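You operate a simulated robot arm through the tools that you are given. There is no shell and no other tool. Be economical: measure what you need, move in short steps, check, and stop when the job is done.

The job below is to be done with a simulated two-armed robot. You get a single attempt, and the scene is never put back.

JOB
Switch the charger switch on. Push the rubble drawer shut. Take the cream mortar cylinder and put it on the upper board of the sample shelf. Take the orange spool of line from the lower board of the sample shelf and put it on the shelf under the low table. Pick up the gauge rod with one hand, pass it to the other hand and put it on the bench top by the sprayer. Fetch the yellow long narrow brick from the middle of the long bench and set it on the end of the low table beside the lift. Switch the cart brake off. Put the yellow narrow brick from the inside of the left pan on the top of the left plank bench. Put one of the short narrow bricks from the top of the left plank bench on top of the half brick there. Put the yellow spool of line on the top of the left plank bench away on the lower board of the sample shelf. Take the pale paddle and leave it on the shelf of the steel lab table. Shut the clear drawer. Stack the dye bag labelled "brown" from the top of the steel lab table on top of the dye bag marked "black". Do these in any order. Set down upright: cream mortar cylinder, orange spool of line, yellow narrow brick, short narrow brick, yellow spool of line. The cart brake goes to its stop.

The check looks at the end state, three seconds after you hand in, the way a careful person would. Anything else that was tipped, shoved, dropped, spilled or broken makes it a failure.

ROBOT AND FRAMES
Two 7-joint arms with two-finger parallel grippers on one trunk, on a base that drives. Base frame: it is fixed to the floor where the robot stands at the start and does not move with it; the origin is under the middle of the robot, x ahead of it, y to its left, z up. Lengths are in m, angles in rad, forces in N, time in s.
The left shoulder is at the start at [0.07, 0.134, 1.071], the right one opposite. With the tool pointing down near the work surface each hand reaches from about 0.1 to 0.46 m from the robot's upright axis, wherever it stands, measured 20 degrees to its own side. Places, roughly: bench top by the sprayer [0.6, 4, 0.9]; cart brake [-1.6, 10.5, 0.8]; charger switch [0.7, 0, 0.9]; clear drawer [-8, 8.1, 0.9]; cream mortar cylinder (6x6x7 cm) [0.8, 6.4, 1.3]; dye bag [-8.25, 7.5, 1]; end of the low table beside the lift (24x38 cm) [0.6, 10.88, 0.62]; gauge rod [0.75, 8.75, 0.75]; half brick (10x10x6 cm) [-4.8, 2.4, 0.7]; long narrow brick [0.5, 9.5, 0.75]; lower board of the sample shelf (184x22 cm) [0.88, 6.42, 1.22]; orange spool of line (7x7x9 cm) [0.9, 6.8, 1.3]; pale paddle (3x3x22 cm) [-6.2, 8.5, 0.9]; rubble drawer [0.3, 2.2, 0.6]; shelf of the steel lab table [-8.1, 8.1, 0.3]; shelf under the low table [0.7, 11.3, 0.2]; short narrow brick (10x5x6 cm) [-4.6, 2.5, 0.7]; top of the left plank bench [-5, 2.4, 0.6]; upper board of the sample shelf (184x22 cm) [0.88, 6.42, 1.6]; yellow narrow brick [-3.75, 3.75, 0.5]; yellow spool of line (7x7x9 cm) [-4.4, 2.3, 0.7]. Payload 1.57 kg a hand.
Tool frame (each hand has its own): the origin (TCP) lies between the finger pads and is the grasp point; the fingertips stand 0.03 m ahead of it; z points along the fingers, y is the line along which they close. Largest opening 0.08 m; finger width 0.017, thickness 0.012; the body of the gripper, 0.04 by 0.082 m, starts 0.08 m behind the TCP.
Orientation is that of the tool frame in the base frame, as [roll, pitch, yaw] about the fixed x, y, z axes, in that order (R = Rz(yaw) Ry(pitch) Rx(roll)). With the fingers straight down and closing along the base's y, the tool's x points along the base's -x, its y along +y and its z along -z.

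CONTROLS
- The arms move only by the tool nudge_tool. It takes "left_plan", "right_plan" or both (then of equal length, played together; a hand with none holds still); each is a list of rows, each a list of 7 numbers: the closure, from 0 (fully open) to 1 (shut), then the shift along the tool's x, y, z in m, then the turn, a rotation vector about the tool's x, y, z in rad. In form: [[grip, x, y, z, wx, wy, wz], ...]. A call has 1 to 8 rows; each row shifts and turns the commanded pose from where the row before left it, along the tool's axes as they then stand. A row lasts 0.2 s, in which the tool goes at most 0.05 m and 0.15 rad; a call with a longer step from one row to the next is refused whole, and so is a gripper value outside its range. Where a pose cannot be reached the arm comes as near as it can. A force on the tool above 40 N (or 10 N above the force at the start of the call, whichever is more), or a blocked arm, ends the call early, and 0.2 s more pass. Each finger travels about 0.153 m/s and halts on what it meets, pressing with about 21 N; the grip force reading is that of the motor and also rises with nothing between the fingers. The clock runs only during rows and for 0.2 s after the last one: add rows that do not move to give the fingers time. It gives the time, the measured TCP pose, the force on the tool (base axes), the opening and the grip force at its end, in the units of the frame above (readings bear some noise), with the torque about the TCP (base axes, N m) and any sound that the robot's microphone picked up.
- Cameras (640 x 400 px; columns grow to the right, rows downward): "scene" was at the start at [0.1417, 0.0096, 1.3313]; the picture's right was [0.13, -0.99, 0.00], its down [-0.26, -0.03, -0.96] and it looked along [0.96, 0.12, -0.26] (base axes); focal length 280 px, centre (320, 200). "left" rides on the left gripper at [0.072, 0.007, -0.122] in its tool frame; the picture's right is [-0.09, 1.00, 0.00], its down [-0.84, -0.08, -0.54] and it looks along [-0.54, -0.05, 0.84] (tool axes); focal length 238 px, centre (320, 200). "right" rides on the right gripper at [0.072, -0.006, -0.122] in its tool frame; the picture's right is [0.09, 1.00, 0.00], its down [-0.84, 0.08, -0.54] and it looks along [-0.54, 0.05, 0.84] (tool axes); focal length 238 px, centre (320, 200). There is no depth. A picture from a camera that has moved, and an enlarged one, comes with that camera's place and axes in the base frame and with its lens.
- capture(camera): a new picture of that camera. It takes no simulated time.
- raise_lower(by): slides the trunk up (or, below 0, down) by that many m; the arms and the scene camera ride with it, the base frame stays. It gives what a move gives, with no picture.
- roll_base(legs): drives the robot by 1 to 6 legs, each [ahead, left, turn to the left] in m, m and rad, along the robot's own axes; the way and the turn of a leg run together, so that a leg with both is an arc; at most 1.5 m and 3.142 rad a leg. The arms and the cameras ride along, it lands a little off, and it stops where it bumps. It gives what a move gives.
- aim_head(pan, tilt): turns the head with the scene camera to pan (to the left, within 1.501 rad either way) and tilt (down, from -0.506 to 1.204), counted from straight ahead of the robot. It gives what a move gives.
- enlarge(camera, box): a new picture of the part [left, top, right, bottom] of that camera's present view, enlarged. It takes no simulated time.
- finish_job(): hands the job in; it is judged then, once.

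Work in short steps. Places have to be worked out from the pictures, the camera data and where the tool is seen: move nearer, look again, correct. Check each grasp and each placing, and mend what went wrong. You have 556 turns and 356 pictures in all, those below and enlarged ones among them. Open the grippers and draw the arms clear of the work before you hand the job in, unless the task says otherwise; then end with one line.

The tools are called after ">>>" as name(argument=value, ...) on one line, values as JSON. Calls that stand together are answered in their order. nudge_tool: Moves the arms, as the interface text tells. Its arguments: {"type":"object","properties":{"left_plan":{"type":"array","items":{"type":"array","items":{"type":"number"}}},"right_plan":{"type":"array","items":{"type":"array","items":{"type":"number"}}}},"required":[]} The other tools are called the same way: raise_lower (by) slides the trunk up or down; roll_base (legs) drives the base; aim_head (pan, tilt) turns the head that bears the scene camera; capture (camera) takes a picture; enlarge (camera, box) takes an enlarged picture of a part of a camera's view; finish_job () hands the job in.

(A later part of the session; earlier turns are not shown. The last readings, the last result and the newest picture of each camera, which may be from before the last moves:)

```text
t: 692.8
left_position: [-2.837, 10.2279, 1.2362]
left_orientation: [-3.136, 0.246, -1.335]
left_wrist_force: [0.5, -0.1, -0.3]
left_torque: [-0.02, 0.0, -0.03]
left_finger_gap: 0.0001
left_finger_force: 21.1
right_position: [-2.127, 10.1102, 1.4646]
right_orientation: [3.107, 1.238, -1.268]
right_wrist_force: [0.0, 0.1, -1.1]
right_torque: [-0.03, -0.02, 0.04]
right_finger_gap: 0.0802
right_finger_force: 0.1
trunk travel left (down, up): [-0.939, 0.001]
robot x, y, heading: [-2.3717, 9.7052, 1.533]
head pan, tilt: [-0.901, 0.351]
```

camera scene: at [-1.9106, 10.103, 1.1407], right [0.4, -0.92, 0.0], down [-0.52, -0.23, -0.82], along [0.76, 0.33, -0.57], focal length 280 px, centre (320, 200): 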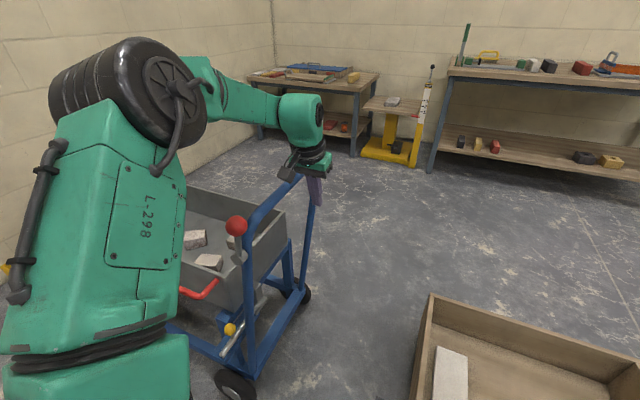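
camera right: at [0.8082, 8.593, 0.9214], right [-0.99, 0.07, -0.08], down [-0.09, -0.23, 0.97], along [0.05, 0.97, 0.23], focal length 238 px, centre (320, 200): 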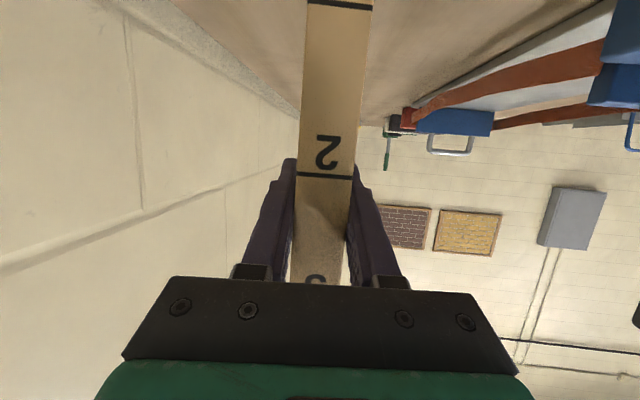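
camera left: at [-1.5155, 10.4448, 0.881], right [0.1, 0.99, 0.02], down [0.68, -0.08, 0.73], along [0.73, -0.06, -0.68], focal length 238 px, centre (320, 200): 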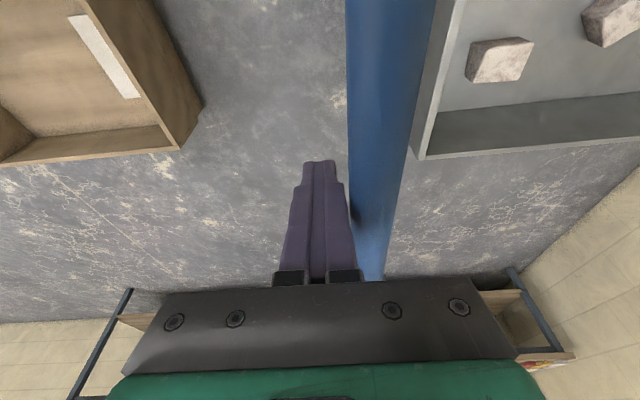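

>>> enlarge(camera="scene", box=[180, 240, 360, 400])

```text
2.50 times, centred on (270, 320) of scene
camera zoom: at [-2.2981, 9.8054, 1.6185], right [0.59, -0.81, 0.0], down [-0.28, -0.2, -0.94], along [0.76, 0.55, -0.34], focal length 701 px, centre (445, -100)
```

zoom: 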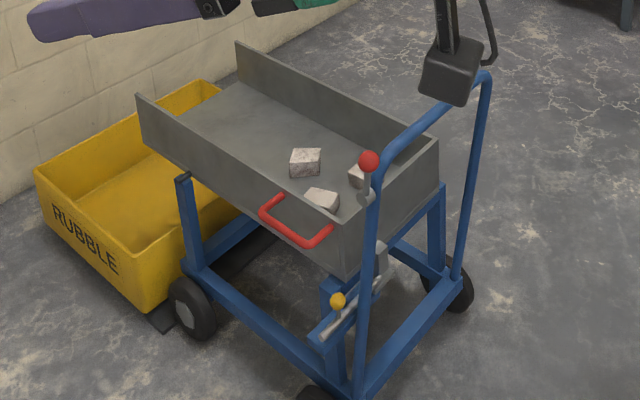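

The cart is back exactly where it was, with the lever snapped over to its other stop. Next, the paddle and lab table in the west: turn to -x and drive on.

>>> roll_base(legs=[[0, 0, 1.6], [0.8, 0, 0], [0.8, 0, 0]])

>>> aim_head(pan=0.15, tilt=0.2)

>>> capture(camera="scene")

```text
t: 704.8
left_position: [-4.4947, 9.2533, 1.2362]
left_orientation: [-3.133, 0.248, 0.257]
left_wrist_force: [-0.5, 0.4, 1.1]
left_torque: [0.01, 0.03, 0.02]
left_finger_gap: 0.0002
left_finger_force: 20.8
right_position: [-4.3901, 9.9659, 1.4651]
right_orientation: [3.108, 1.24, 0.323]
right_wrist_force: [0.1, 0.7, 0.3]
right_torque: [0.02, -0.03, 0.02]
right_finger_gap: 0.0802
right_finger_force: 0.1
trunk travel left (down, up): [-0.939, 0.001]
robot x, y, heading: [-3.973, 9.7247, 3.124]
head pan, tilt: [-0.901, 0.351]
```

```text
t: 706.1
left_position: [-4.4961, 9.2543, 1.2366]
left_orientation: [-3.136, 0.247, 0.256]
left_wrist_force: [-0.2, 0.3, 0.3]
left_torque: [-0.02, 0.0, 0.0]
left_finger_gap: 0.0
left_finger_force: 20.9
right_position: [-4.3912, 9.9648, 1.4637]
right_orientation: [3.107, 1.237, 0.321]
right_wrist_force: [-0.2, -0.1, 0.9]
right_torque: [0.0, 0.0, 0.02]
right_finger_gap: 0.0798
right_finger_force: 0.0
trunk travel left (down, up): [-0.939, 0.001]
robot x, y, heading: [-3.9802, 9.7267, 3.119]
head pan, tilt: [0.15, 0.201]
```

```text
110 pictures are left
camera scene: at [-4.1231, 9.7136, 1.6326], right [-0.13, 0.99, 0.0], down [0.2, 0.03, -0.98], along [-0.97, -0.13, -0.2], focal length 280 px, centre (320, 200)
```

scene: 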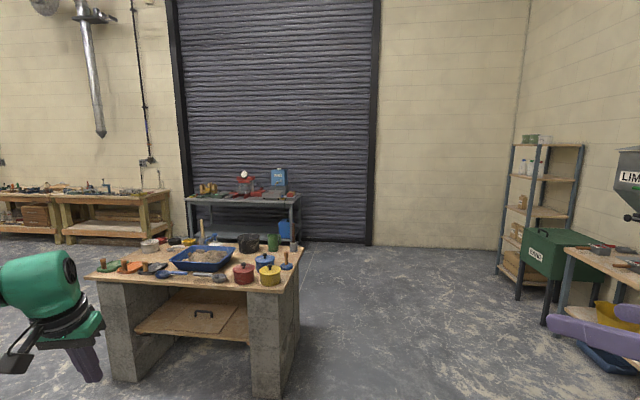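

>>> enlarge(camera="scene", box=[90, 215, 310, 345])

>>> enlarge(camera="scene", box=[170, 150, 320, 260])

```text
2.91 times, centred on (200, 280) of scene
camera zoom: at [-4.1231, 9.7136, 1.6326], right [-0.13, 0.99, 0.0], down [0.2, 0.03, -0.98], along [-0.97, -0.13, -0.2], focal length 816 px, centre (669, -33)
```

zoom: 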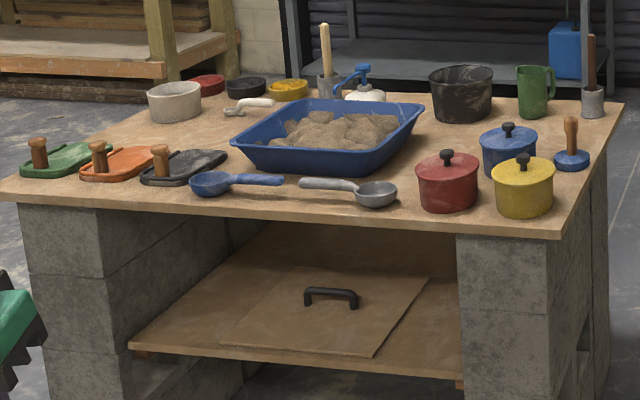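

```text
3.64 times, centred on (245, 205) of scene
camera zoom: at [-4.1231, 9.7136, 1.6326], right [-0.13, 0.99, 0.0], down [0.2, 0.03, -0.98], along [-0.97, -0.13, -0.2], focal length 1020 px, centre (593, 182)
```

zoom: 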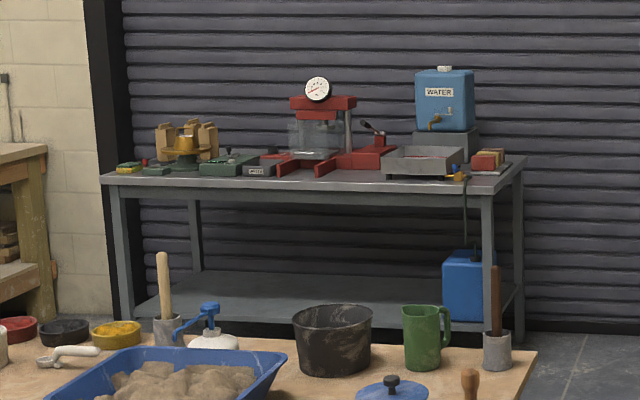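

The pale paddle stands in a small cup at the table's far (west) side ≈(-6.2,8.45); the lab table is beyond at x≈-7.55…-8.3. I go along y≈9.75 to x≈-6.95, into the gap between the two tables.

>>> roll_base(legs=[[0, 0, 0.02], [1.0, 0, 0], [1.0, 0, 0], [0.95, 0, 0]])

>>> roll_base(legs=[[0, 0, 1.57], [0.35, 0, 0]])

>>> aim_head(pan=0.7, tilt=0.6)

>>> capture(camera="scene")

>>> aim_head(pan=-0.7, tilt=0.5)

>>> capture(camera="scene")

```text
t: 721.2
left_position: [-7.4643, 9.1996, 1.2371]
left_orientation: [-3.134, 0.249, 0.3]
left_wrist_force: [0.3, -0.1, 0.7]
left_torque: [0.0, 0.0, -0.01]
left_finger_gap: 0.0
left_finger_force: 21.1
right_position: [-7.3904, 9.9168, 1.4653]
right_orientation: [3.106, 1.239, 0.365]
right_wrist_force: [0.8, -0.5, -0.3]
right_torque: [0.0, 0.01, 0.01]
right_finger_gap: 0.0799
right_finger_force: 0.1
trunk travel left (down, up): [-0.939, 0.001]
robot x, y, heading: [-6.9694, 9.6979, -3.117]
head pan, tilt: [0.15, 0.201]
```

```text
t: 727.3
left_position: [-6.4754, 8.8429, 1.238]
left_orientation: [-3.132, 0.247, 1.863]
left_wrist_force: [0.2, 0.8, -0.1]
left_torque: [-0.01, -0.01, 0.04]
left_finger_gap: 0.0001
left_finger_force: 21.1
right_position: [-7.1907, 8.9226, 1.4664]
right_orientation: [3.11, 1.24, 1.924]
right_wrist_force: [0.3, 0.3, 0.3]
right_torque: [0.02, 0.02, -0.01]
right_finger_gap: 0.0804
right_finger_force: 0.1
trunk travel left (down, up): [-0.939, 0.001]
robot x, y, heading: [-6.9671, 9.3377, -1.56]
head pan, tilt: [0.15, 0.201]
```

```text
t: 728.2
left_position: [-6.4759, 8.8386, 1.2359]
left_orientation: [-3.135, 0.246, 1.86]
left_wrist_force: [0.2, -0.3, -0.8]
left_torque: [0.01, 0.01, -0.02]
left_finger_gap: 0.0
left_finger_force: 21.0
right_position: [-7.1904, 8.9192, 1.4646]
right_orientation: [3.106, 1.237, 1.923]
right_wrist_force: [-0.2, 0.4, 0.0]
right_torque: [-0.03, 0.0, -0.01]
right_finger_gap: 0.08
right_finger_force: 0.0
trunk travel left (down, up): [-0.939, 0.001]
robot x, y, heading: [-6.9641, 9.3381, -1.556]
head pan, tilt: [0.7, 0.6]
```

```text
107 pictures are left
camera scene: at [-6.9081, 9.219, 1.5957], right [-0.76, -0.65, 0.0], down [-0.37, 0.43, -0.83], along [0.54, -0.62, -0.56], focal length 280 px, centre (320, 200)
```

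scene: 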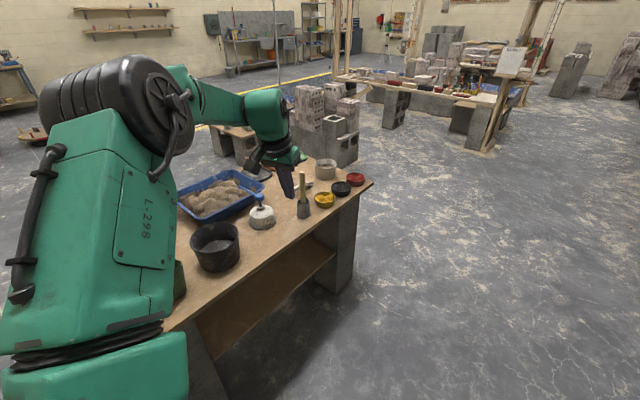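

```text
t: 729.8
left_position: [-6.4748, 8.8382, 1.2364]
left_orientation: [-3.133, 0.246, 1.86]
left_wrist_force: [-0.9, -0.8, 0.3]
left_torque: [-0.02, 0.01, 0.0]
left_finger_gap: 0.0
left_finger_force: 20.8
right_position: [-7.1904, 8.9191, 1.4643]
right_orientation: [3.106, 1.238, 1.926]
right_wrist_force: [-0.1, 1.0, 0.0]
right_torque: [0.01, 0.02, -0.04]
right_finger_gap: 0.0799
right_finger_force: 0.1
trunk travel left (down, up): [-0.939, 0.001]
robot x, y, heading: [-6.9642, 9.3378, -1.556]
head pan, tilt: [-0.7, 0.499]
```

```text
106 pictures are left
camera scene: at [-7.0234, 9.2165, 1.6049], right [-0.77, 0.63, 0.0], down [0.3, 0.37, -0.88], along [-0.56, -0.68, -0.48], focal length 280 px, centre (320, 200)
```

scene: 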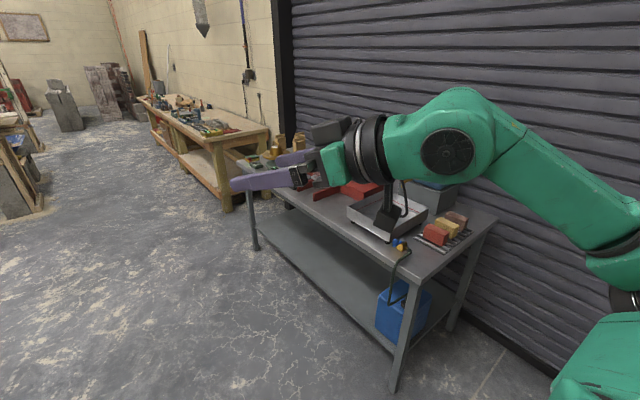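

Paddle cup at ≈(-6.175,8.497). I move south alongside to y≈8.5, turn to face +x, and tilt the left hand to near-horizontal.

>>> roll_base(legs=[[0.8, 0, 0], [0, 0, 1.556]])

>>> nudge_tool(left_plan=[[0, 0, 0, 0, 0, -0.14, 0], [0, 0, 0, 0, 0, -0.14, 0], [0, 0, 0, 0, 0, -0.14, 0], [0, 0, 0, 0, 0, -0.14, 0], [0, 0, 0, 0, 0, -0.14, 0], [0, 0, 0, 0, 0, -0.14, 0], [0, 0, 0, 0, 0, -0.14, 0], [0, 0, 0, 0, 0, 0, 0]])

>>> aim_head(pan=0.15, tilt=0.6)

>>> capture(camera="scene")

>>> capture(camera="left")

```text
t: 737.9
left_position: [-6.4482, 9.0051, 1.2363]
left_orientation: [-3.134, 0.246, -2.881]
left_wrist_force: [0.0, 0.2, -0.9]
left_torque: [-0.01, -0.03, 0.01]
left_finger_gap: 0.0
left_finger_force: 20.9
right_position: [-6.5487, 8.2935, 1.4637]
right_orientation: [3.106, 1.237, -2.817]
right_wrist_force: [-0.5, -0.8, 0.4]
right_torque: [0.05, 0.03, -0.02]
right_finger_gap: 0.08
right_finger_force: 0.0
trunk travel left (down, up): [-0.939, 0.001]
robot x, y, heading: [-6.9648, 8.525, -0.013]
head pan, tilt: [-0.7, 0.499]
```

```text
t: 739.7
left_position: [-6.4472, 9.0062, 1.2357]
left_orientation: [-3.122, 1.228, -2.864]
left_wrist_force: [-0.2, -1.0, -0.5]
left_torque: [0.01, -0.01, 0.02]
left_finger_gap: 0.0801
left_finger_force: 0.0
right_position: [-6.5476, 8.2938, 1.4656]
right_orientation: [3.105, 1.237, -2.819]
right_wrist_force: [-0.1, 0.0, 1.1]
right_torque: [0.0, -0.01, 0.02]
right_finger_gap: 0.0798
right_finger_force: 0.1
trunk travel left (down, up): [-0.939, 0.001]
robot x, y, heading: [-6.9606, 8.5313, -0.021]
head pan, tilt: [-0.7, 0.499]
```

```text
t: 740.9
left_position: [-6.4476, 9.0067, 1.2356]
left_orientation: [-3.12, 1.225, -2.861]
left_wrist_force: [0.2, 0.3, -0.5]
left_torque: [-0.02, -0.02, -0.02]
left_finger_gap: 0.0802
left_finger_force: 0.1
right_position: [-6.5479, 8.2956, 1.4663]
right_orientation: [3.106, 1.237, -2.816]
right_wrist_force: [0.6, -1.4, -0.1]
right_torque: [0.05, -0.03, 0.01]
right_finger_gap: 0.0799
right_finger_force: 0.1
trunk travel left (down, up): [-0.939, 0.001]
robot x, y, heading: [-6.9622, 8.5294, -0.018]
head pan, tilt: [0.15, 0.6]
```

```text
105 pictures are left
camera scene: at [-6.8248, 8.5401, 1.5958], right [0.13, -0.99, 0.0], down [-0.56, -0.08, -0.83], along [0.82, 0.11, -0.56], focal length 280 px, centre (320, 200)
```

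scene: 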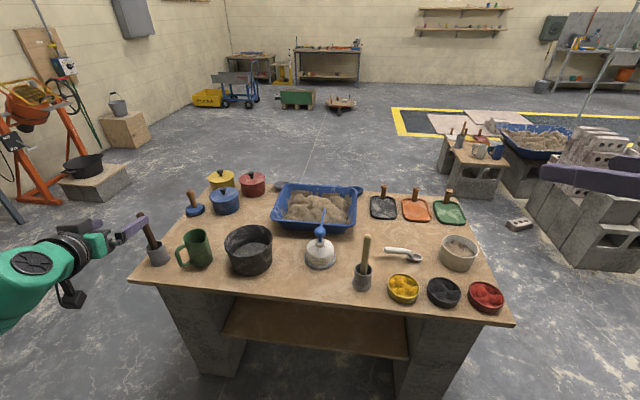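

```text
104 pictures are left
camera left: at [-6.5842, 8.9782, 1.2092], right [-0.23, 0.97, 0.08], down [-0.2, -0.13, 0.97], along [0.95, 0.2, 0.22], focal length 238 px, centre (320, 200)
```

left: 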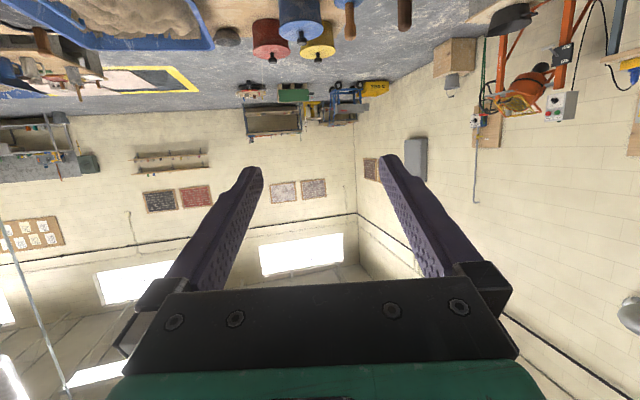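

Paddle ≈(-6.18,8.475), exposed from z≈0.90 to 1.03. The right hand is already level and open, so I'll use it: lift the left hand out of the way, shift the base so the right hand lines up, and lower.

>>> nudge_tool(left_plan=[[0, -0.04, 0, -0.02, 0, 0, 0], [0, -0.04, 0, -0.02, 0, 0, 0], [0, -0.04, 0, -0.02, 0, 0, 0], [0, -0.04, 0, -0.02, 0, 0, 0], [0, -0.04, 0, -0.02, 0, 0, 0], [0, -0.04, 0, -0.02, 0, 0, 0], [0, -0.04, 0, -0.02, 0, 0, 0], [0, -0.04, 0, -0.02, 0, 0, 0]])

>>> roll_base(legs=[[0, 0.17, 0.015], [0.15, 0, 0]])

>>> raise_lower(by=-0.35)

>>> capture(camera="right")

>>> aim_head(pan=-0.1, tilt=0.5)

>>> capture(camera="scene")

```text
t: 742.7
left_position: [-6.4854, 8.997, 1.5898]
left_orientation: [-3.117, 1.225, -2.859]
left_wrist_force: [1.0, 0.3, 0.3]
left_torque: [0.01, -0.02, 0.05]
left_finger_gap: 0.0799
left_finger_force: 0.1
right_position: [-6.5482, 8.2948, 1.4649]
right_orientation: [3.107, 1.237, -2.814]
right_wrist_force: [-0.1, 0.4, 0.6]
right_torque: [-0.01, 0.02, 0.01]
right_finger_gap: 0.0802
right_finger_force: 0.0
trunk travel left (down, up): [-0.939, 0.001]
robot x, y, heading: [-6.9597, 8.5297, -0.013]
head pan, tilt: [0.15, 0.6]
```

```text
t: 745.1
left_position: [-6.3473, 9.1746, 1.5909]
left_orientation: [-3.114, 1.232, -2.842]
left_wrist_force: [-0.6, -0.5, -0.2]
left_torque: [-0.02, 0.01, -0.01]
left_finger_gap: 0.0801
left_finger_force: 0.0
right_position: [-6.3979, 8.4706, 1.4673]
right_orientation: [3.113, 1.241, -2.796]
right_wrist_force: [-0.6, -0.5, -0.6]
right_torque: [-0.03, 0.02, -0.03]
right_finger_gap: 0.0797
right_finger_force: 0.1
trunk travel left (down, up): [-0.939, 0.001]
robot x, y, heading: [-6.8137, 8.7026, -0.007]
head pan, tilt: [0.15, 0.6]
```

```text
t: 748.5
left_position: [-6.3399, 9.1729, 1.2393]
left_orientation: [-3.119, 1.227, -2.846]
left_wrist_force: [-0.6, -0.2, 0.1]
left_torque: [0.03, 0.0, 0.0]
left_finger_gap: 0.0797
left_finger_force: 0.0
right_position: [-6.3926, 8.4697, 1.115]
right_orientation: [3.106, 1.24, -2.802]
right_wrist_force: [-0.4, -0.1, -0.1]
right_torque: [0.01, 0.0, -0.02]
right_finger_gap: 0.0804
right_finger_force: 0.1
trunk travel left (down, up): [-0.589, 0.351]
robot x, y, heading: [-6.8075, 8.6986, -0.003]
head pan, tilt: [0.15, 0.6]
```

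```text
103 pictures are left
camera right: at [-6.5205, 8.4132, 1.0884], right [-0.39, 0.92, -0.08], down [-0.25, -0.03, 0.97], along [0.89, 0.4, 0.24], focal length 238 px, centre (320, 200)
```

right: 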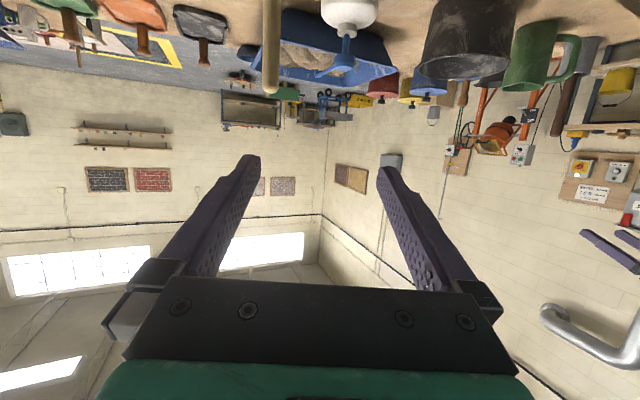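

```text
t: 749.3
left_position: [-6.3407, 9.173, 1.2398]
left_orientation: [-3.118, 1.227, -2.847]
left_wrist_force: [0.0, 1.0, -0.1]
left_torque: [0.01, 0.02, 0.02]
left_finger_gap: 0.0801
left_finger_force: 0.1
right_position: [-6.3941, 8.4696, 1.1139]
right_orientation: [3.108, 1.239, -2.802]
right_wrist_force: [0.3, 0.2, -0.6]
right_torque: [0.0, 0.0, 0.0]
right_finger_gap: 0.08
right_finger_force: 0.0
trunk travel left (down, up): [-0.589, 0.351]
robot x, y, heading: [-6.8076, 8.6992, -0.003]
head pan, tilt: [-0.099, 0.499]
```

```text
102 pictures are left
camera scene: at [-6.67, 8.6897, 1.2548], right [-0.1, -0.99, 0.0], down [-0.48, 0.05, -0.88], along [0.87, -0.09, -0.48], focal length 280 px, centre (320, 200)
```

scene: 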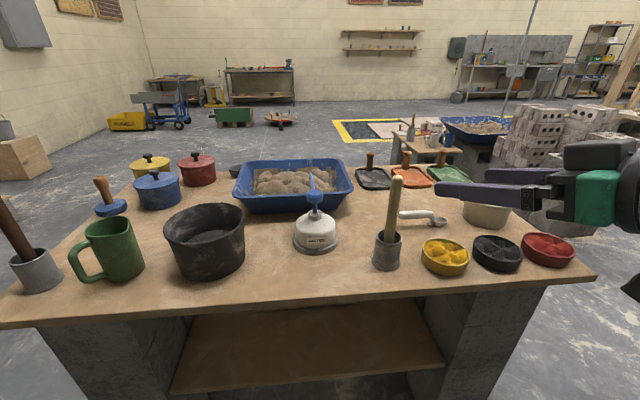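

Paddle top at (-6.176,8.484,1.027), cup at (-6.194,8.49). I move to 9 cm short of it along the hand's heading, lower to z≈0.975 and check.

>>> roll_base(legs=[[0.12, -0.012, 0]])

>>> raise_lower(by=-0.135)

>>> capture(camera="right")

>>> capture(camera="scene")

```text
t: 750.5
left_position: [-6.2225, 9.1627, 1.2405]
left_orientation: [-3.119, 1.228, -2.845]
left_wrist_force: [0.0, -0.1, 0.6]
left_torque: [-0.03, -0.01, 0.01]
left_finger_gap: 0.0801
left_finger_force: 0.1
right_position: [-6.2751, 8.4577, 1.115]
right_orientation: [3.107, 1.238, -2.799]
right_wrist_force: [0.5, -0.8, 0.5]
right_torque: [0.0, 0.01, 0.0]
right_finger_gap: 0.0802
right_finger_force: 0.1
trunk travel left (down, up): [-0.589, 0.351]
robot x, y, heading: [-6.688, 8.6877, 0.001]
head pan, tilt: [-0.099, 0.499]
```

```text
t: 752.2
left_position: [-6.2227, 9.1608, 1.105]
left_orientation: [-3.118, 1.226, -2.844]
left_wrist_force: [0.6, 0.4, -0.2]
left_torque: [0.01, 0.03, 0.03]
left_finger_gap: 0.0804
left_finger_force: 0.0
right_position: [-6.2725, 8.4577, 0.9805]
right_orientation: [3.106, 1.24, -2.8]
right_wrist_force: [0.4, -0.3, -0.3]
right_torque: [-0.02, 0.0, -0.02]
right_finger_gap: 0.0799
right_finger_force: 0.1
trunk travel left (down, up): [-0.454, 0.486]
robot x, y, heading: [-6.693, 8.6892, 0.002]
head pan, tilt: [-0.099, 0.499]
```

```text
101 pictures are left
camera right: at [-6.4007, 8.4012, 0.9535], right [-0.39, 0.92, -0.08], down [-0.25, -0.03, 0.97], along [0.89, 0.4, 0.24], focal length 238 px, centre (320, 200)
```

right: 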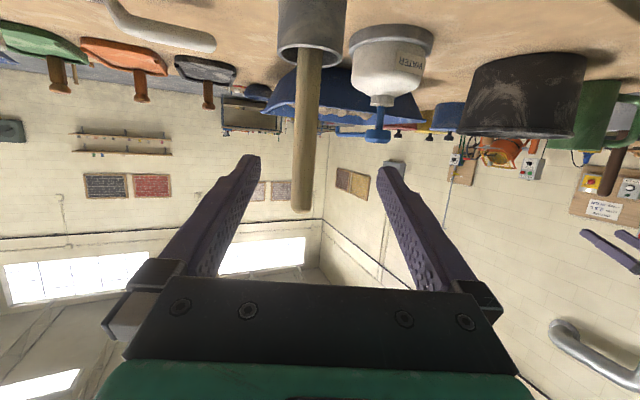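

```text
100 pictures are left
camera scene: at [-6.5508, 8.6773, 1.1199], right [-0.1, -0.99, 0.0], down [-0.48, 0.05, -0.88], along [0.87, -0.09, -0.48], focal length 280 px, centre (320, 200)
```

scene: 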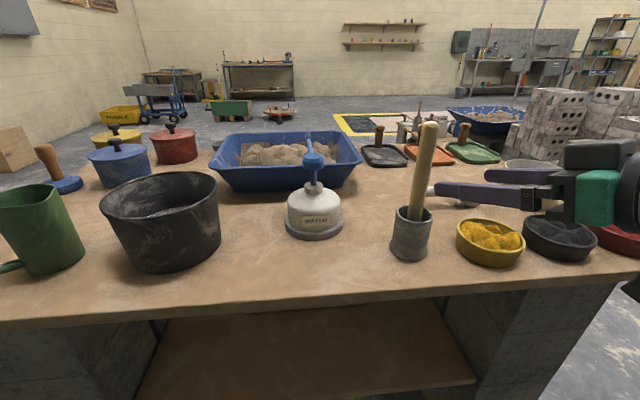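

Paddle is between the finger lines, ~8 mm to one side. Raise the left hand a little for safety, then advance 9 cm and close.

>>> nudge_tool(left_plan=[[0, -0.035, 0, -0.014, 0, 0, 0], [0, -0.035, 0, -0.014, 0, 0, 0]])

>>> roll_base(legs=[[0.088, 0.02, 0]])

>>> capture(camera="right")

```text
t: 752.8
left_position: [-6.2256, 9.1601, 1.1804]
left_orientation: [-3.119, 1.227, -2.844]
left_wrist_force: [0.4, 0.3, 0.4]
left_torque: [-0.02, 0.01, -0.02]
left_finger_gap: 0.08
left_finger_force: 0.1
right_position: [-6.2746, 8.4563, 0.9803]
right_orientation: [3.104, 1.239, -2.805]
right_wrist_force: [-0.5, 0.2, -0.1]
right_torque: [-0.01, 0.01, 0.04]
right_finger_gap: 0.0799
right_finger_force: 0.1
trunk travel left (down, up): [-0.454, 0.486]
robot x, y, heading: [-6.6898, 8.6855, -0.002]
head pan, tilt: [-0.099, 0.499]
```

```text
t: 753.9
left_position: [-6.1403, 9.1817, 1.1792]
left_orientation: [-3.12, 1.227, -2.843]
left_wrist_force: [0.5, 0.5, -0.8]
left_torque: [0.0, -0.02, -0.01]
left_finger_gap: 0.0798
left_finger_force: 0.1
right_position: [-6.184, 8.4796, 0.9802]
right_orientation: [3.107, 1.237, -2.798]
right_wrist_force: [0.7, 0.1, -0.3]
right_torque: [0.0, 0.0, -0.02]
right_finger_gap: 0.0801
right_finger_force: 0.0
trunk travel left (down, up): [-0.454, 0.486]
robot x, y, heading: [-6.6031, 8.7069, -0.0]
head pan, tilt: [-0.099, 0.499]
```

```text
99 pictures are left
camera right: at [-6.3114, 8.4222, 0.9533], right [-0.39, 0.92, -0.08], down [-0.25, -0.03, 0.97], along [0.89, 0.4, 0.24], focal length 238 px, centre (320, 200)
```

right: 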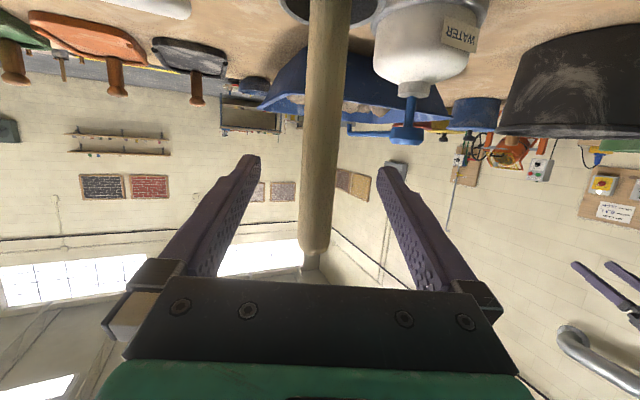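

The paddle is centred between the fingers. Close and lift with the trunk.

>>> nudge_tool(right_plan=[[1, 0, 0, 0, 0, 0, 0], [1, 0, 0, 0, 0, 0, 0], [1, 0, 0, 0, 0, 0, 0], [1, 0, 0, 0, 0, 0, 0]])

>>> raise_lower(by=0.2)

>>> capture(camera="scene")

```text
t: 754.9
left_position: [-6.1395, 9.1811, 1.1795]
left_orientation: [-3.118, 1.227, -2.843]
left_wrist_force: [-0.4, -0.7, -0.3]
left_torque: [0.0, -0.01, -0.01]
left_finger_gap: 0.0801
left_finger_force: 0.1
right_position: [-6.185, 8.4787, 0.9803]
right_orientation: [3.104, 1.239, -2.798]
right_wrist_force: [-0.2, -0.4, 2.1]
right_torque: [-0.06, -0.07, -0.01]
right_finger_gap: 0.0212
right_finger_force: 20.6
trunk travel left (down, up): [-0.454, 0.486]
robot x, y, heading: [-6.6021, 8.7089, 0.007]
head pan, tilt: [-0.099, 0.499]
```

```text
t: 757.0
left_position: [-6.1395, 9.1807, 1.3795]
left_orientation: [-3.118, 1.227, -2.842]
left_wrist_force: [0.0, 0.7, 0.1]
left_torque: [0.01, -0.01, -0.01]
left_finger_gap: 0.0799
left_finger_force: 0.1
right_position: [-6.1846, 8.4793, 1.1796]
right_orientation: [3.106, 1.239, -2.8]
right_wrist_force: [0.5, -0.2, -0.6]
right_torque: [-0.02, 0.06, 0.0]
right_finger_gap: 0.0214
right_finger_force: 21.0
trunk travel left (down, up): [-0.654, 0.286]
robot x, y, heading: [-6.6011, 8.7072, 0.003]
head pan, tilt: [-0.099, 0.499]
```

```text
98 pictures are left
camera scene: at [-6.4626, 8.6978, 1.3198], right [-0.1, -1.0, 0.0], down [-0.48, 0.05, -0.88], along [0.87, -0.09, -0.48], focal length 280 px, centre (320, 200)
```

scene: 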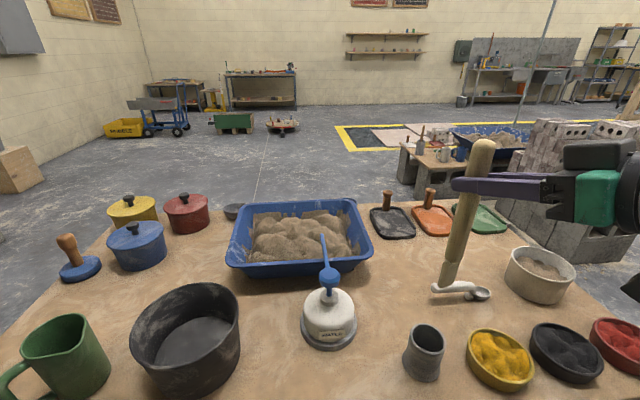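

Paddle is out and the cup undisturbed. Back off, turn to face the lab table (-x), and survey it.

>>> roll_base(legs=[[-0.33, 0, 0], [0, 0, 1.57], [0, 0, 1.57]])

>>> aim_head(pan=0.35, tilt=0.55)

>>> capture(camera="scene")

```text
t: 766.9
left_position: [-7.3831, 8.2245, 1.3786]
left_orientation: [-3.118, 1.227, 0.325]
left_wrist_force: [-0.7, 0.3, -0.1]
left_torque: [0.02, -0.02, 0.02]
left_finger_gap: 0.0799
left_finger_force: 0.0
right_position: [-7.355, 8.9283, 1.1791]
right_orientation: [3.106, 1.24, 0.368]
right_wrist_force: [0.5, 0.4, 0.2]
right_torque: [-0.01, 0.0, 0.03]
right_finger_gap: 0.0209
right_finger_force: 20.6
trunk travel left (down, up): [-0.654, 0.286]
robot x, y, heading: [-6.9316, 8.7031, -3.116]
head pan, tilt: [-0.099, 0.499]
```

```text
t: 767.8
left_position: [-7.3831, 8.2246, 1.3792]
left_orientation: [-3.119, 1.225, 0.324]
left_wrist_force: [-0.9, 0.3, -0.6]
left_torque: [-0.02, -0.03, 0.02]
left_finger_gap: 0.08
left_finger_force: 0.0
right_position: [-7.3555, 8.9285, 1.1803]
right_orientation: [3.103, 1.237, 0.367]
right_wrist_force: [0.2, 0.2, -1.6]
right_torque: [0.01, 0.01, 0.0]
right_finger_gap: 0.0213
right_finger_force: 21.1
trunk travel left (down, up): [-0.654, 0.286]
robot x, y, heading: [-6.9313, 8.7088, -3.115]
head pan, tilt: [0.351, 0.55]
```

```text
97 pictures are left
camera scene: at [-7.0672, 8.6716, 1.3153], right [-0.37, 0.93, 0.0], down [0.49, 0.19, -0.85], along [-0.79, -0.31, -0.52], focal length 280 px, centre (320, 200)
```

scene: 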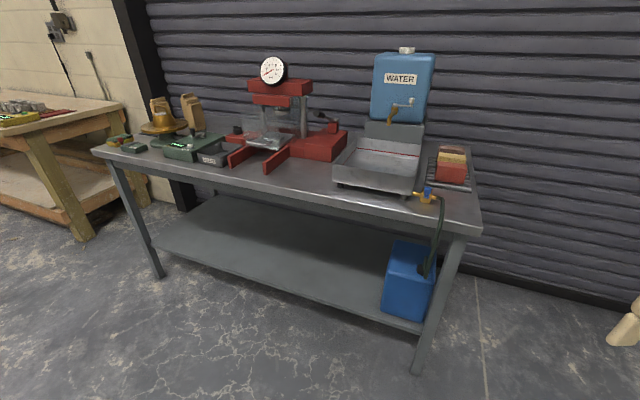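

Lab table front edge x≈-7.69 (y 7.45–8.83); its shelf (z≈0.3) starts at x≈-7.86, free around y≈8.2. I'll lay the paddle lengthwise (along y) with the hand pointing down: first pitch the right hand down 90°.

>>> nudge_tool(right_plan=[[1, 0, 0, 0, 0, 0.146, 0], [1, 0, 0, 0, 0, 0.146, 0], [1, 0, 0, 0, 0, 0.146, 0], [1, 0, 0, 0, 0, 0.146, 0], [1, 0, 0, 0, 0, 0.146, 0], [1, 0, 0, 0, 0, 0.146, 0], [1, 0, 0, 0, 0, 0.146, 0], [1, 0, 0, 0, 0, 0.146, 0]])

>>> nudge_tool(right_plan=[[1, 0, 0, 0, 0, 0.134, 0], [1, 0, 0, 0, 0, 0.134, 0], [1, 0, 0, 0, 0, 0.134, 0], [1, 0, 0, 0, -0.047, 0, 0.137], [1, 0, 0, 0, -0.047, 0, 0.137], [1, 0, 0, 0, -0.047, 0, 0.137], [1, 0, 0, 0, -0.047, 0, 0.137], [1, 0, 0, 0, -0.047, 0, 0.137]])

>>> nudge_tool(right_plan=[[1, 0, 0, 0, -0.047, 0, 0.137], [1, 0, 0, 0, -0.047, 0, 0.137], [1, 0, 0, 0, -0.047, 0, 0.137], [1, 0, 0, 0, -0.047, 0, 0.137], [1, 0, 0, 0, -0.047, 0, 0.137], [1, 0, 0, 0, -0.047, 0, 0.137], [1, 0, 0, 0, -0.047, 0, 0.137], [1, 0, 0, 0, -0.047, 0, 0.137]])

>>> aim_head(pan=-0.3, tilt=0.4)

>>> capture(camera="scene")

```text
t: 769.6
left_position: [-7.3843, 8.2236, 1.378]
left_orientation: [-3.115, 1.228, 0.329]
left_wrist_force: [0.5, -0.3, 0.2]
left_torque: [0.01, 0.01, 0.0]
left_finger_gap: 0.0799
left_finger_force: 0.1
right_position: [-7.3425, 8.9077, 1.1651]
right_orientation: [3.131, 0.072, 0.399]
right_wrist_force: [-0.5, 1.5, -1.0]
right_torque: [0.0, 0.03, 0.01]
right_finger_gap: 0.0211
right_finger_force: 21.2
right hand out of reach, approached as far as the arm can: row 7, 8
trunk travel left (down, up): [-0.654, 0.286]
robot x, y, heading: [-6.9312, 8.7088, -3.116]
head pan, tilt: [0.351, 0.55]
```

```text
t: 771.4
left_position: [-7.3832, 8.2248, 1.3794]
left_orientation: [-3.12, 1.228, 0.322]
left_wrist_force: [0.2, 1.3, 0.9]
left_torque: [0.01, 0.02, -0.01]
left_finger_gap: 0.0799
left_finger_force: 0.1
right_position: [-7.3053, 8.872, 1.117]
right_orientation: [3.133, -0.341, -0.323]
right_wrist_force: [0.2, 0.4, 0.1]
right_torque: [0.03, 0.04, 0.02]
right_finger_gap: 0.0212
right_finger_force: 21.0
right hand out of reach, approached as far as the arm can: row 1, 2, 3
trunk travel left (down, up): [-0.654, 0.286]
robot x, y, heading: [-6.935, 8.7062, -3.116]
head pan, tilt: [0.351, 0.55]
```

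```text
t: 773.2
left_position: [-7.3827, 8.2251, 1.3797]
left_orientation: [-3.12, 1.226, 0.324]
left_wrist_force: [0.0, -1.2, -0.3]
left_torque: [-0.03, -0.02, 0.05]
left_finger_gap: 0.0797
left_finger_force: 0.1
right_position: [-7.3043, 8.8729, 1.1146]
right_orientation: [-3.137, -0.341, -1.487]
right_wrist_force: [0.1, -0.3, -0.9]
right_torque: [0.04, 0.0, -0.01]
right_finger_gap: 0.0211
right_finger_force: 20.8
trunk travel left (down, up): [-0.654, 0.286]
robot x, y, heading: [-6.9307, 8.7058, -3.113]
head pan, tilt: [0.351, 0.55]
```

```text
t: 774.3
left_position: [-7.3823, 8.2241, 1.3782]
left_orientation: [-3.121, 1.226, 0.325]
left_wrist_force: [-0.1, -0.1, 0.3]
left_torque: [-0.01, -0.03, -0.04]
left_finger_gap: 0.08
left_finger_force: 0.1
right_position: [-7.3052, 8.8718, 1.1164]
right_orientation: [-3.137, -0.339, -1.483]
right_wrist_force: [-0.4, 0.1, -1.2]
right_torque: [0.01, 0.01, -0.04]
right_finger_gap: 0.0212
right_finger_force: 21.4
trunk travel left (down, up): [-0.654, 0.286]
robot x, y, heading: [-6.9293, 8.7091, -3.113]
head pan, tilt: [-0.3, 0.4]
```

```text
96 pictures are left
camera scene: at [-7.0729, 8.7295, 1.329], right [0.27, 0.96, 0.0], down [0.38, -0.1, -0.92], along [-0.89, 0.25, -0.39], focal length 280 px, centre (320, 200)
```

scene: 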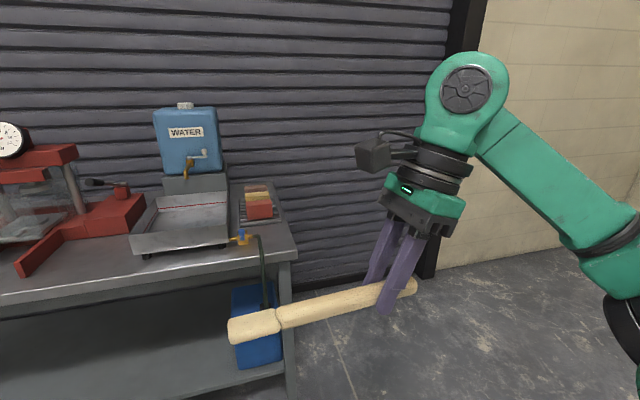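

The paddle is level across the hand. Before going low I fold the left hand out to the side and back, so it won't meet the lab table.

>>> nudge_tool(left_plan=[[0, 0, 0, 0, -0.139, 0, -0.05], [0, 0, 0, 0, -0.139, 0, -0.05], [0, 0, 0, 0, -0.139, 0, -0.05], [0, 0, 0, 0, -0.139, 0, -0.05], [0, 0, 0, 0, -0.139, 0, -0.05], [0, 0, 0, 0, -0.139, 0, -0.05], [0, 0, 0, 0, -0.139, 0, -0.05], [0, 0, 0, 0, -0.139, 0, -0.05]])

>>> nudge_tool(left_plan=[[0, 0, 0.045, 0, 0, 0, 0], [0, 0, 0.045, 0, 0, 0, 0], [0, 0, 0.045, 0, 0, 0, 0], [0, 0, 0.045, 0, 0, 0, 0], [0, 0, 0.045, 0, 0, 0, 0], [0, 0, 0.045, 0, 0, 0, 0], [0, 0, 0.045, 0, 0, 0, 0], [0, 0, 0.045, 0, 0, 0, 0]])

```text
t: 776.1
left_position: [-7.378, 8.2125, 1.3619]
left_orientation: [-3.14, 1.217, 1.489]
left_wrist_force: [-0.3, 0.0, 0.5]
left_torque: [0.04, -0.03, 0.0]
left_finger_gap: 0.0801
left_finger_force: 0.1
left hand out of reach, approached as far as the arm can: row 8
right_position: [-7.307, 8.8709, 1.1151]
right_orientation: [-3.132, -0.338, -1.484]
right_wrist_force: [-0.7, -0.2, -0.5]
right_torque: [0.05, -0.02, 0.0]
right_finger_gap: 0.0211
right_finger_force: 21.1
trunk travel left (down, up): [-0.654, 0.286]
robot x, y, heading: [-6.9316, 8.7111, -3.116]
head pan, tilt: [-0.3, 0.4]
```

```text
t: 777.9
left_position: [-7.0133, 8.1811, 1.3601]
left_orientation: [-3.127, 1.217, 1.498]
left_wrist_force: [0.6, -0.5, 0.6]
left_torque: [0.01, -0.02, -0.03]
left_finger_gap: 0.08
left_finger_force: 0.0
right_position: [-7.3027, 8.8717, 1.1175]
right_orientation: [-3.139, -0.339, -1.482]
right_wrist_force: [-0.6, -0.7, -0.4]
right_torque: [0.06, 0.01, -0.02]
right_finger_gap: 0.0212
right_finger_force: 21.1
trunk travel left (down, up): [-0.654, 0.286]
robot x, y, heading: [-6.9314, 8.7058, -3.107]
head pan, tilt: [-0.3, 0.4]
```

Left arm is folded back. Shift to y≈8.03 and lower the trunk so the paddle goes in under the table top.

>>> roll_base(legs=[[0, 0.66, -0.03]])

>>> raise_lower(by=-0.4)

>>> raise_lower(by=-0.2)

>>> aim_head(pan=-0.2, tilt=0.35)

>>> capture(camera="scene")

```text
t: 781.5
left_position: [-7.0187, 7.5217, 1.3611]
left_orientation: [-3.128, 1.22, 1.471]
left_wrist_force: [0.1, 1.2, 0.4]
left_torque: [0.0, 0.0, 0.02]
left_finger_gap: 0.08
left_finger_force: 0.1
right_position: [-7.2905, 8.2178, 1.1159]
right_orientation: [-3.136, -0.341, -1.508]
right_wrist_force: [-0.1, -1.0, -0.1]
right_torque: [0.03, 0.0, -0.03]
right_finger_gap: 0.0211
right_finger_force: 21.2
trunk travel left (down, up): [-0.654, 0.286]
robot x, y, heading: [-6.9219, 8.0457, -3.144]
head pan, tilt: [-0.3, 0.4]
```

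```text
t: 785.4
left_position: [-7.0194, 7.5197, 0.9617]
left_orientation: [-3.13, 1.22, 1.471]
left_wrist_force: [0.7, -0.5, 0.1]
left_torque: [0.0, 0.01, -0.04]
left_finger_gap: 0.0801
left_finger_force: 0.0
right_position: [-7.2902, 8.2189, 0.7162]
right_orientation: [-3.136, -0.341, -1.506]
right_wrist_force: [0.3, 0.4, -0.7]
right_torque: [0.0, -0.01, 0.0]
right_finger_gap: 0.0208
right_finger_force: 20.7
trunk travel left (down, up): [-0.254, 0.686]
robot x, y, heading: [-6.918, 8.0434, -3.144]
head pan, tilt: [-0.3, 0.4]
```

```text
t: 787.5
left_position: [-7.0189, 7.5199, 0.7612]
left_orientation: [-3.131, 1.22, 1.471]
left_wrist_force: [0.4, 0.4, 0.0]
left_torque: [0.01, 0.0, 0.01]
left_finger_gap: 0.08
left_finger_force: 0.3
right_position: [-7.2902, 8.2186, 0.5158]
right_orientation: [-3.137, -0.34, -1.508]
right_wrist_force: [0.1, -0.2, -0.4]
right_torque: [0.0, -0.03, 0.01]
right_finger_gap: 0.0213
right_finger_force: 21.1
trunk travel left (down, up): [-0.054, 0.886]
robot x, y, heading: [-6.9207, 8.0451, -3.137]
head pan, tilt: [-0.3, 0.4]
```

```text
t: 788.2
left_position: [-7.0195, 7.5209, 0.7616]
left_orientation: [-3.13, 1.22, 1.469]
left_wrist_force: [-0.3, -0.9, 0.0]
left_torque: [0.01, 0.0, -0.01]
left_finger_gap: 0.0798
left_finger_force: 0.1
right_position: [-7.2902, 8.2164, 0.5149]
right_orientation: [-3.135, -0.34, -1.508]
right_wrist_force: [-0.9, -0.2, -0.1]
right_torque: [0.06, -0.01, -0.03]
right_finger_gap: 0.0211
right_finger_force: 21.5
trunk travel left (down, up): [-0.054, 0.886]
robot x, y, heading: [-6.9221, 8.0465, -3.139]
head pan, tilt: [-0.201, 0.351]
```

```text
95 pictures are left
camera scene: at [-7.0651, 8.061, 0.7335], right [0.2, 0.98, 0.0], down [0.34, -0.07, -0.94], along [-0.92, 0.19, -0.34], focal length 280 px, centre (320, 200)
```

scene: 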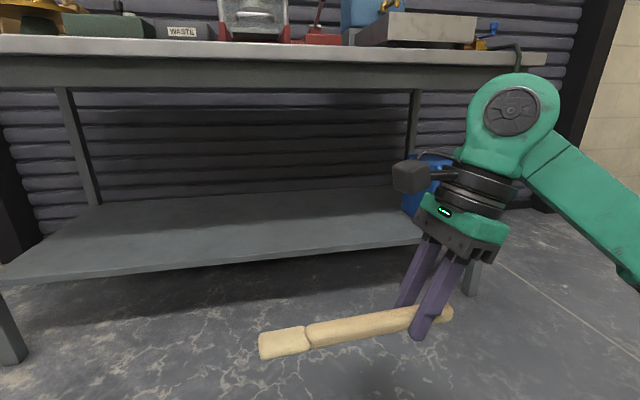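

Refined: table top edge x≈-7.76 at z≈0.854; shelf front edge x≈-7.92, z≈0.24. I lower further by trunk and arm and extend the hand 7 cm ahead.

>>> raise_lower(by=-0.05)

>>> nudge_tool(right_plan=[[1, -0.011, 0.014, 0.031, 0, 0, 0], [1, -0.011, 0.014, 0.031, 0, 0, 0], [1, -0.011, 0.014, 0.031, 0, 0, 0], [1, -0.011, 0.014, 0.031, 0, 0, 0], [1, -0.006, 0.014, 0.017, 0, 0, 0], [1, 0, 0, 0, 0, 0, 0]])

>>> capture(camera="scene")

```text
t: 789.1
left_position: [-7.0182, 7.5219, 0.7109]
left_orientation: [-3.129, 1.219, 1.473]
left_wrist_force: [-0.4, 0.1, -0.2]
left_torque: [0.0, 0.02, 0.03]
left_finger_gap: 0.0803
left_finger_force: 0.0
right_position: [-7.2903, 8.2178, 0.4653]
right_orientation: [-3.135, -0.341, -1.506]
right_wrist_force: [-0.4, -0.4, 0.0]
right_torque: [0.02, -0.01, -0.03]
right_finger_gap: 0.0212
right_finger_force: 21.3
trunk travel left (down, up): [-0.004, 0.936]
robot x, y, heading: [-6.9218, 8.0441, -3.143]
head pan, tilt: [-0.201, 0.351]
```

```text
t: 790.5
left_position: [-7.0194, 7.521, 0.7111]
left_orientation: [-3.129, 1.22, 1.469]
left_wrist_force: [0.6, 0.2, 0.3]
left_torque: [0.03, -0.02, 0.02]
left_finger_gap: 0.0801
left_finger_force: 0.0
right_position: [-7.3593, 8.2125, 0.3157]
right_orientation: [-3.138, -0.342, -1.508]
right_wrist_force: [-0.1, 0.5, -1.4]
right_torque: [0.0, 0.0, 0.0]
right_finger_gap: 0.0212
right_finger_force: 21.0
trunk travel left (down, up): [-0.004, 0.936]
robot x, y, heading: [-6.9192, 8.0433, -3.14]
head pan, tilt: [-0.201, 0.351]
```

```text
94 pictures are left
camera scene: at [-7.0651, 8.061, 0.6835], right [0.2, 0.98, 0.0], down [0.34, -0.07, -0.94], along [-0.92, 0.18, -0.34], focal length 280 px, centre (320, 200)
```

scene: 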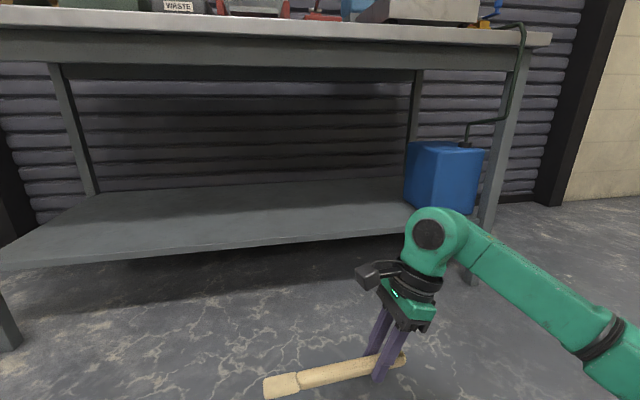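

Good posture. Drive ahead 0.45, check clearances, then the rest.

>>> roll_base(legs=[[0.42, 0, 0]])

>>> capture(camera="scene")

>>> capture(camera="right")

```text
t: 793.1
left_position: [-7.4444, 7.522, 0.7108]
left_orientation: [-3.131, 1.219, 1.467]
left_wrist_force: [-0.1, -0.3, -0.8]
left_torque: [-0.02, 0.02, -0.01]
left_finger_gap: 0.0801
left_finger_force: 0.1
right_position: [-7.7821, 8.2135, 0.3154]
right_orientation: [-3.137, -0.339, -1.512]
right_wrist_force: [-0.2, -0.2, -0.4]
right_torque: [0.05, 0.0, 0.03]
right_finger_gap: 0.0211
right_finger_force: 20.8
trunk travel left (down, up): [-0.004, 0.936]
robot x, y, heading: [-7.3474, 8.0457, 3.143]
head pan, tilt: [-0.201, 0.351]
```

```text
93 pictures are left
camera scene: at [-7.4891, 8.0617, 0.6835], right [0.2, 0.98, 0.0], down [0.34, -0.07, -0.94], along [-0.92, 0.19, -0.34], focal length 280 px, centre (320, 200)
```

scene: 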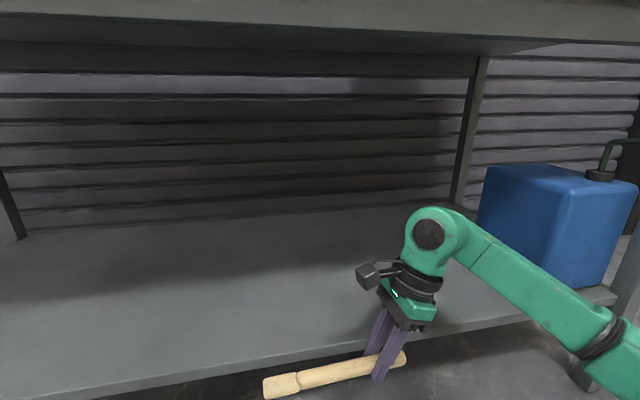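

```text
92 pictures are left
camera right: at [-7.7756, 8.1884, 0.4556], right [-0.99, -0.15, 0.03], down [-0.14, 0.96, 0.23], along [-0.06, 0.22, -0.97], focal length 238 px, centre (320, 200)
```

right: 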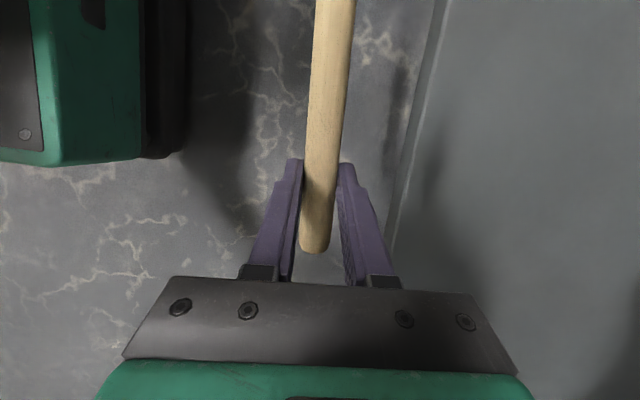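

The wrist camera shows the shelf edge at x≈-7.86, 8 cm ahead of the paddle. Advance 0.15 and check.

>>> roll_base(legs=[[0.15, 0, 0]])

>>> capture(camera="right")

>>> capture(camera="scene")

```text
t: 794.5
left_position: [-7.5977, 7.5218, 0.7107]
left_orientation: [-3.129, 1.219, 1.462]
left_wrist_force: [-0.6, -0.6, 0.0]
left_torque: [0.01, 0.0, 0.0]
left_finger_gap: 0.08
left_finger_force: 0.0
right_position: [-7.9355, 8.2161, 0.3146]
right_orientation: [-3.135, -0.342, -1.513]
right_wrist_force: [-0.1, -0.5, -1.6]
right_torque: [0.02, -0.01, 0.02]
right_finger_gap: 0.0209
right_finger_force: 21.3
trunk travel left (down, up): [-0.004, 0.936]
robot x, y, heading: [-7.499, 8.0444, 3.136]
head pan, tilt: [-0.201, 0.351]
```

```text
91 pictures are left
camera right: at [-7.9279, 8.1897, 0.4557], right [-0.99, -0.14, 0.03], down [-0.13, 0.96, 0.23], along [-0.06, 0.23, -0.97], focal length 238 px, centre (320, 200)
```

right: 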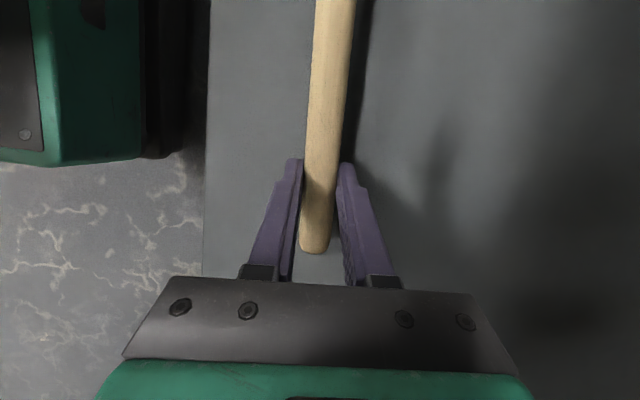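

```text
90 pictures are left
camera scene: at [-7.6415, 8.0624, 0.6835], right [0.2, 0.98, 0.0], down [0.34, -0.07, -0.94], along [-0.92, 0.19, -0.34], focal length 280 px, centre (320, 200)
```

scene: 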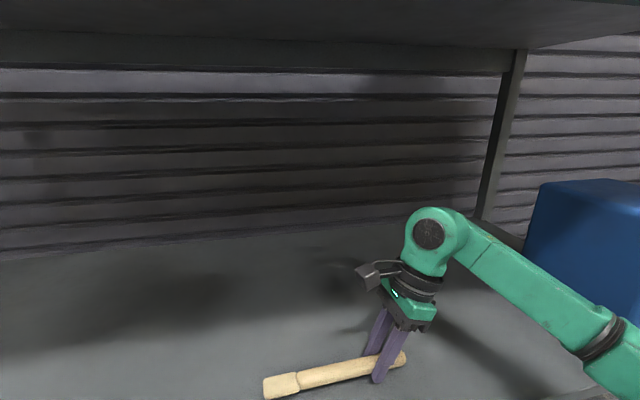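

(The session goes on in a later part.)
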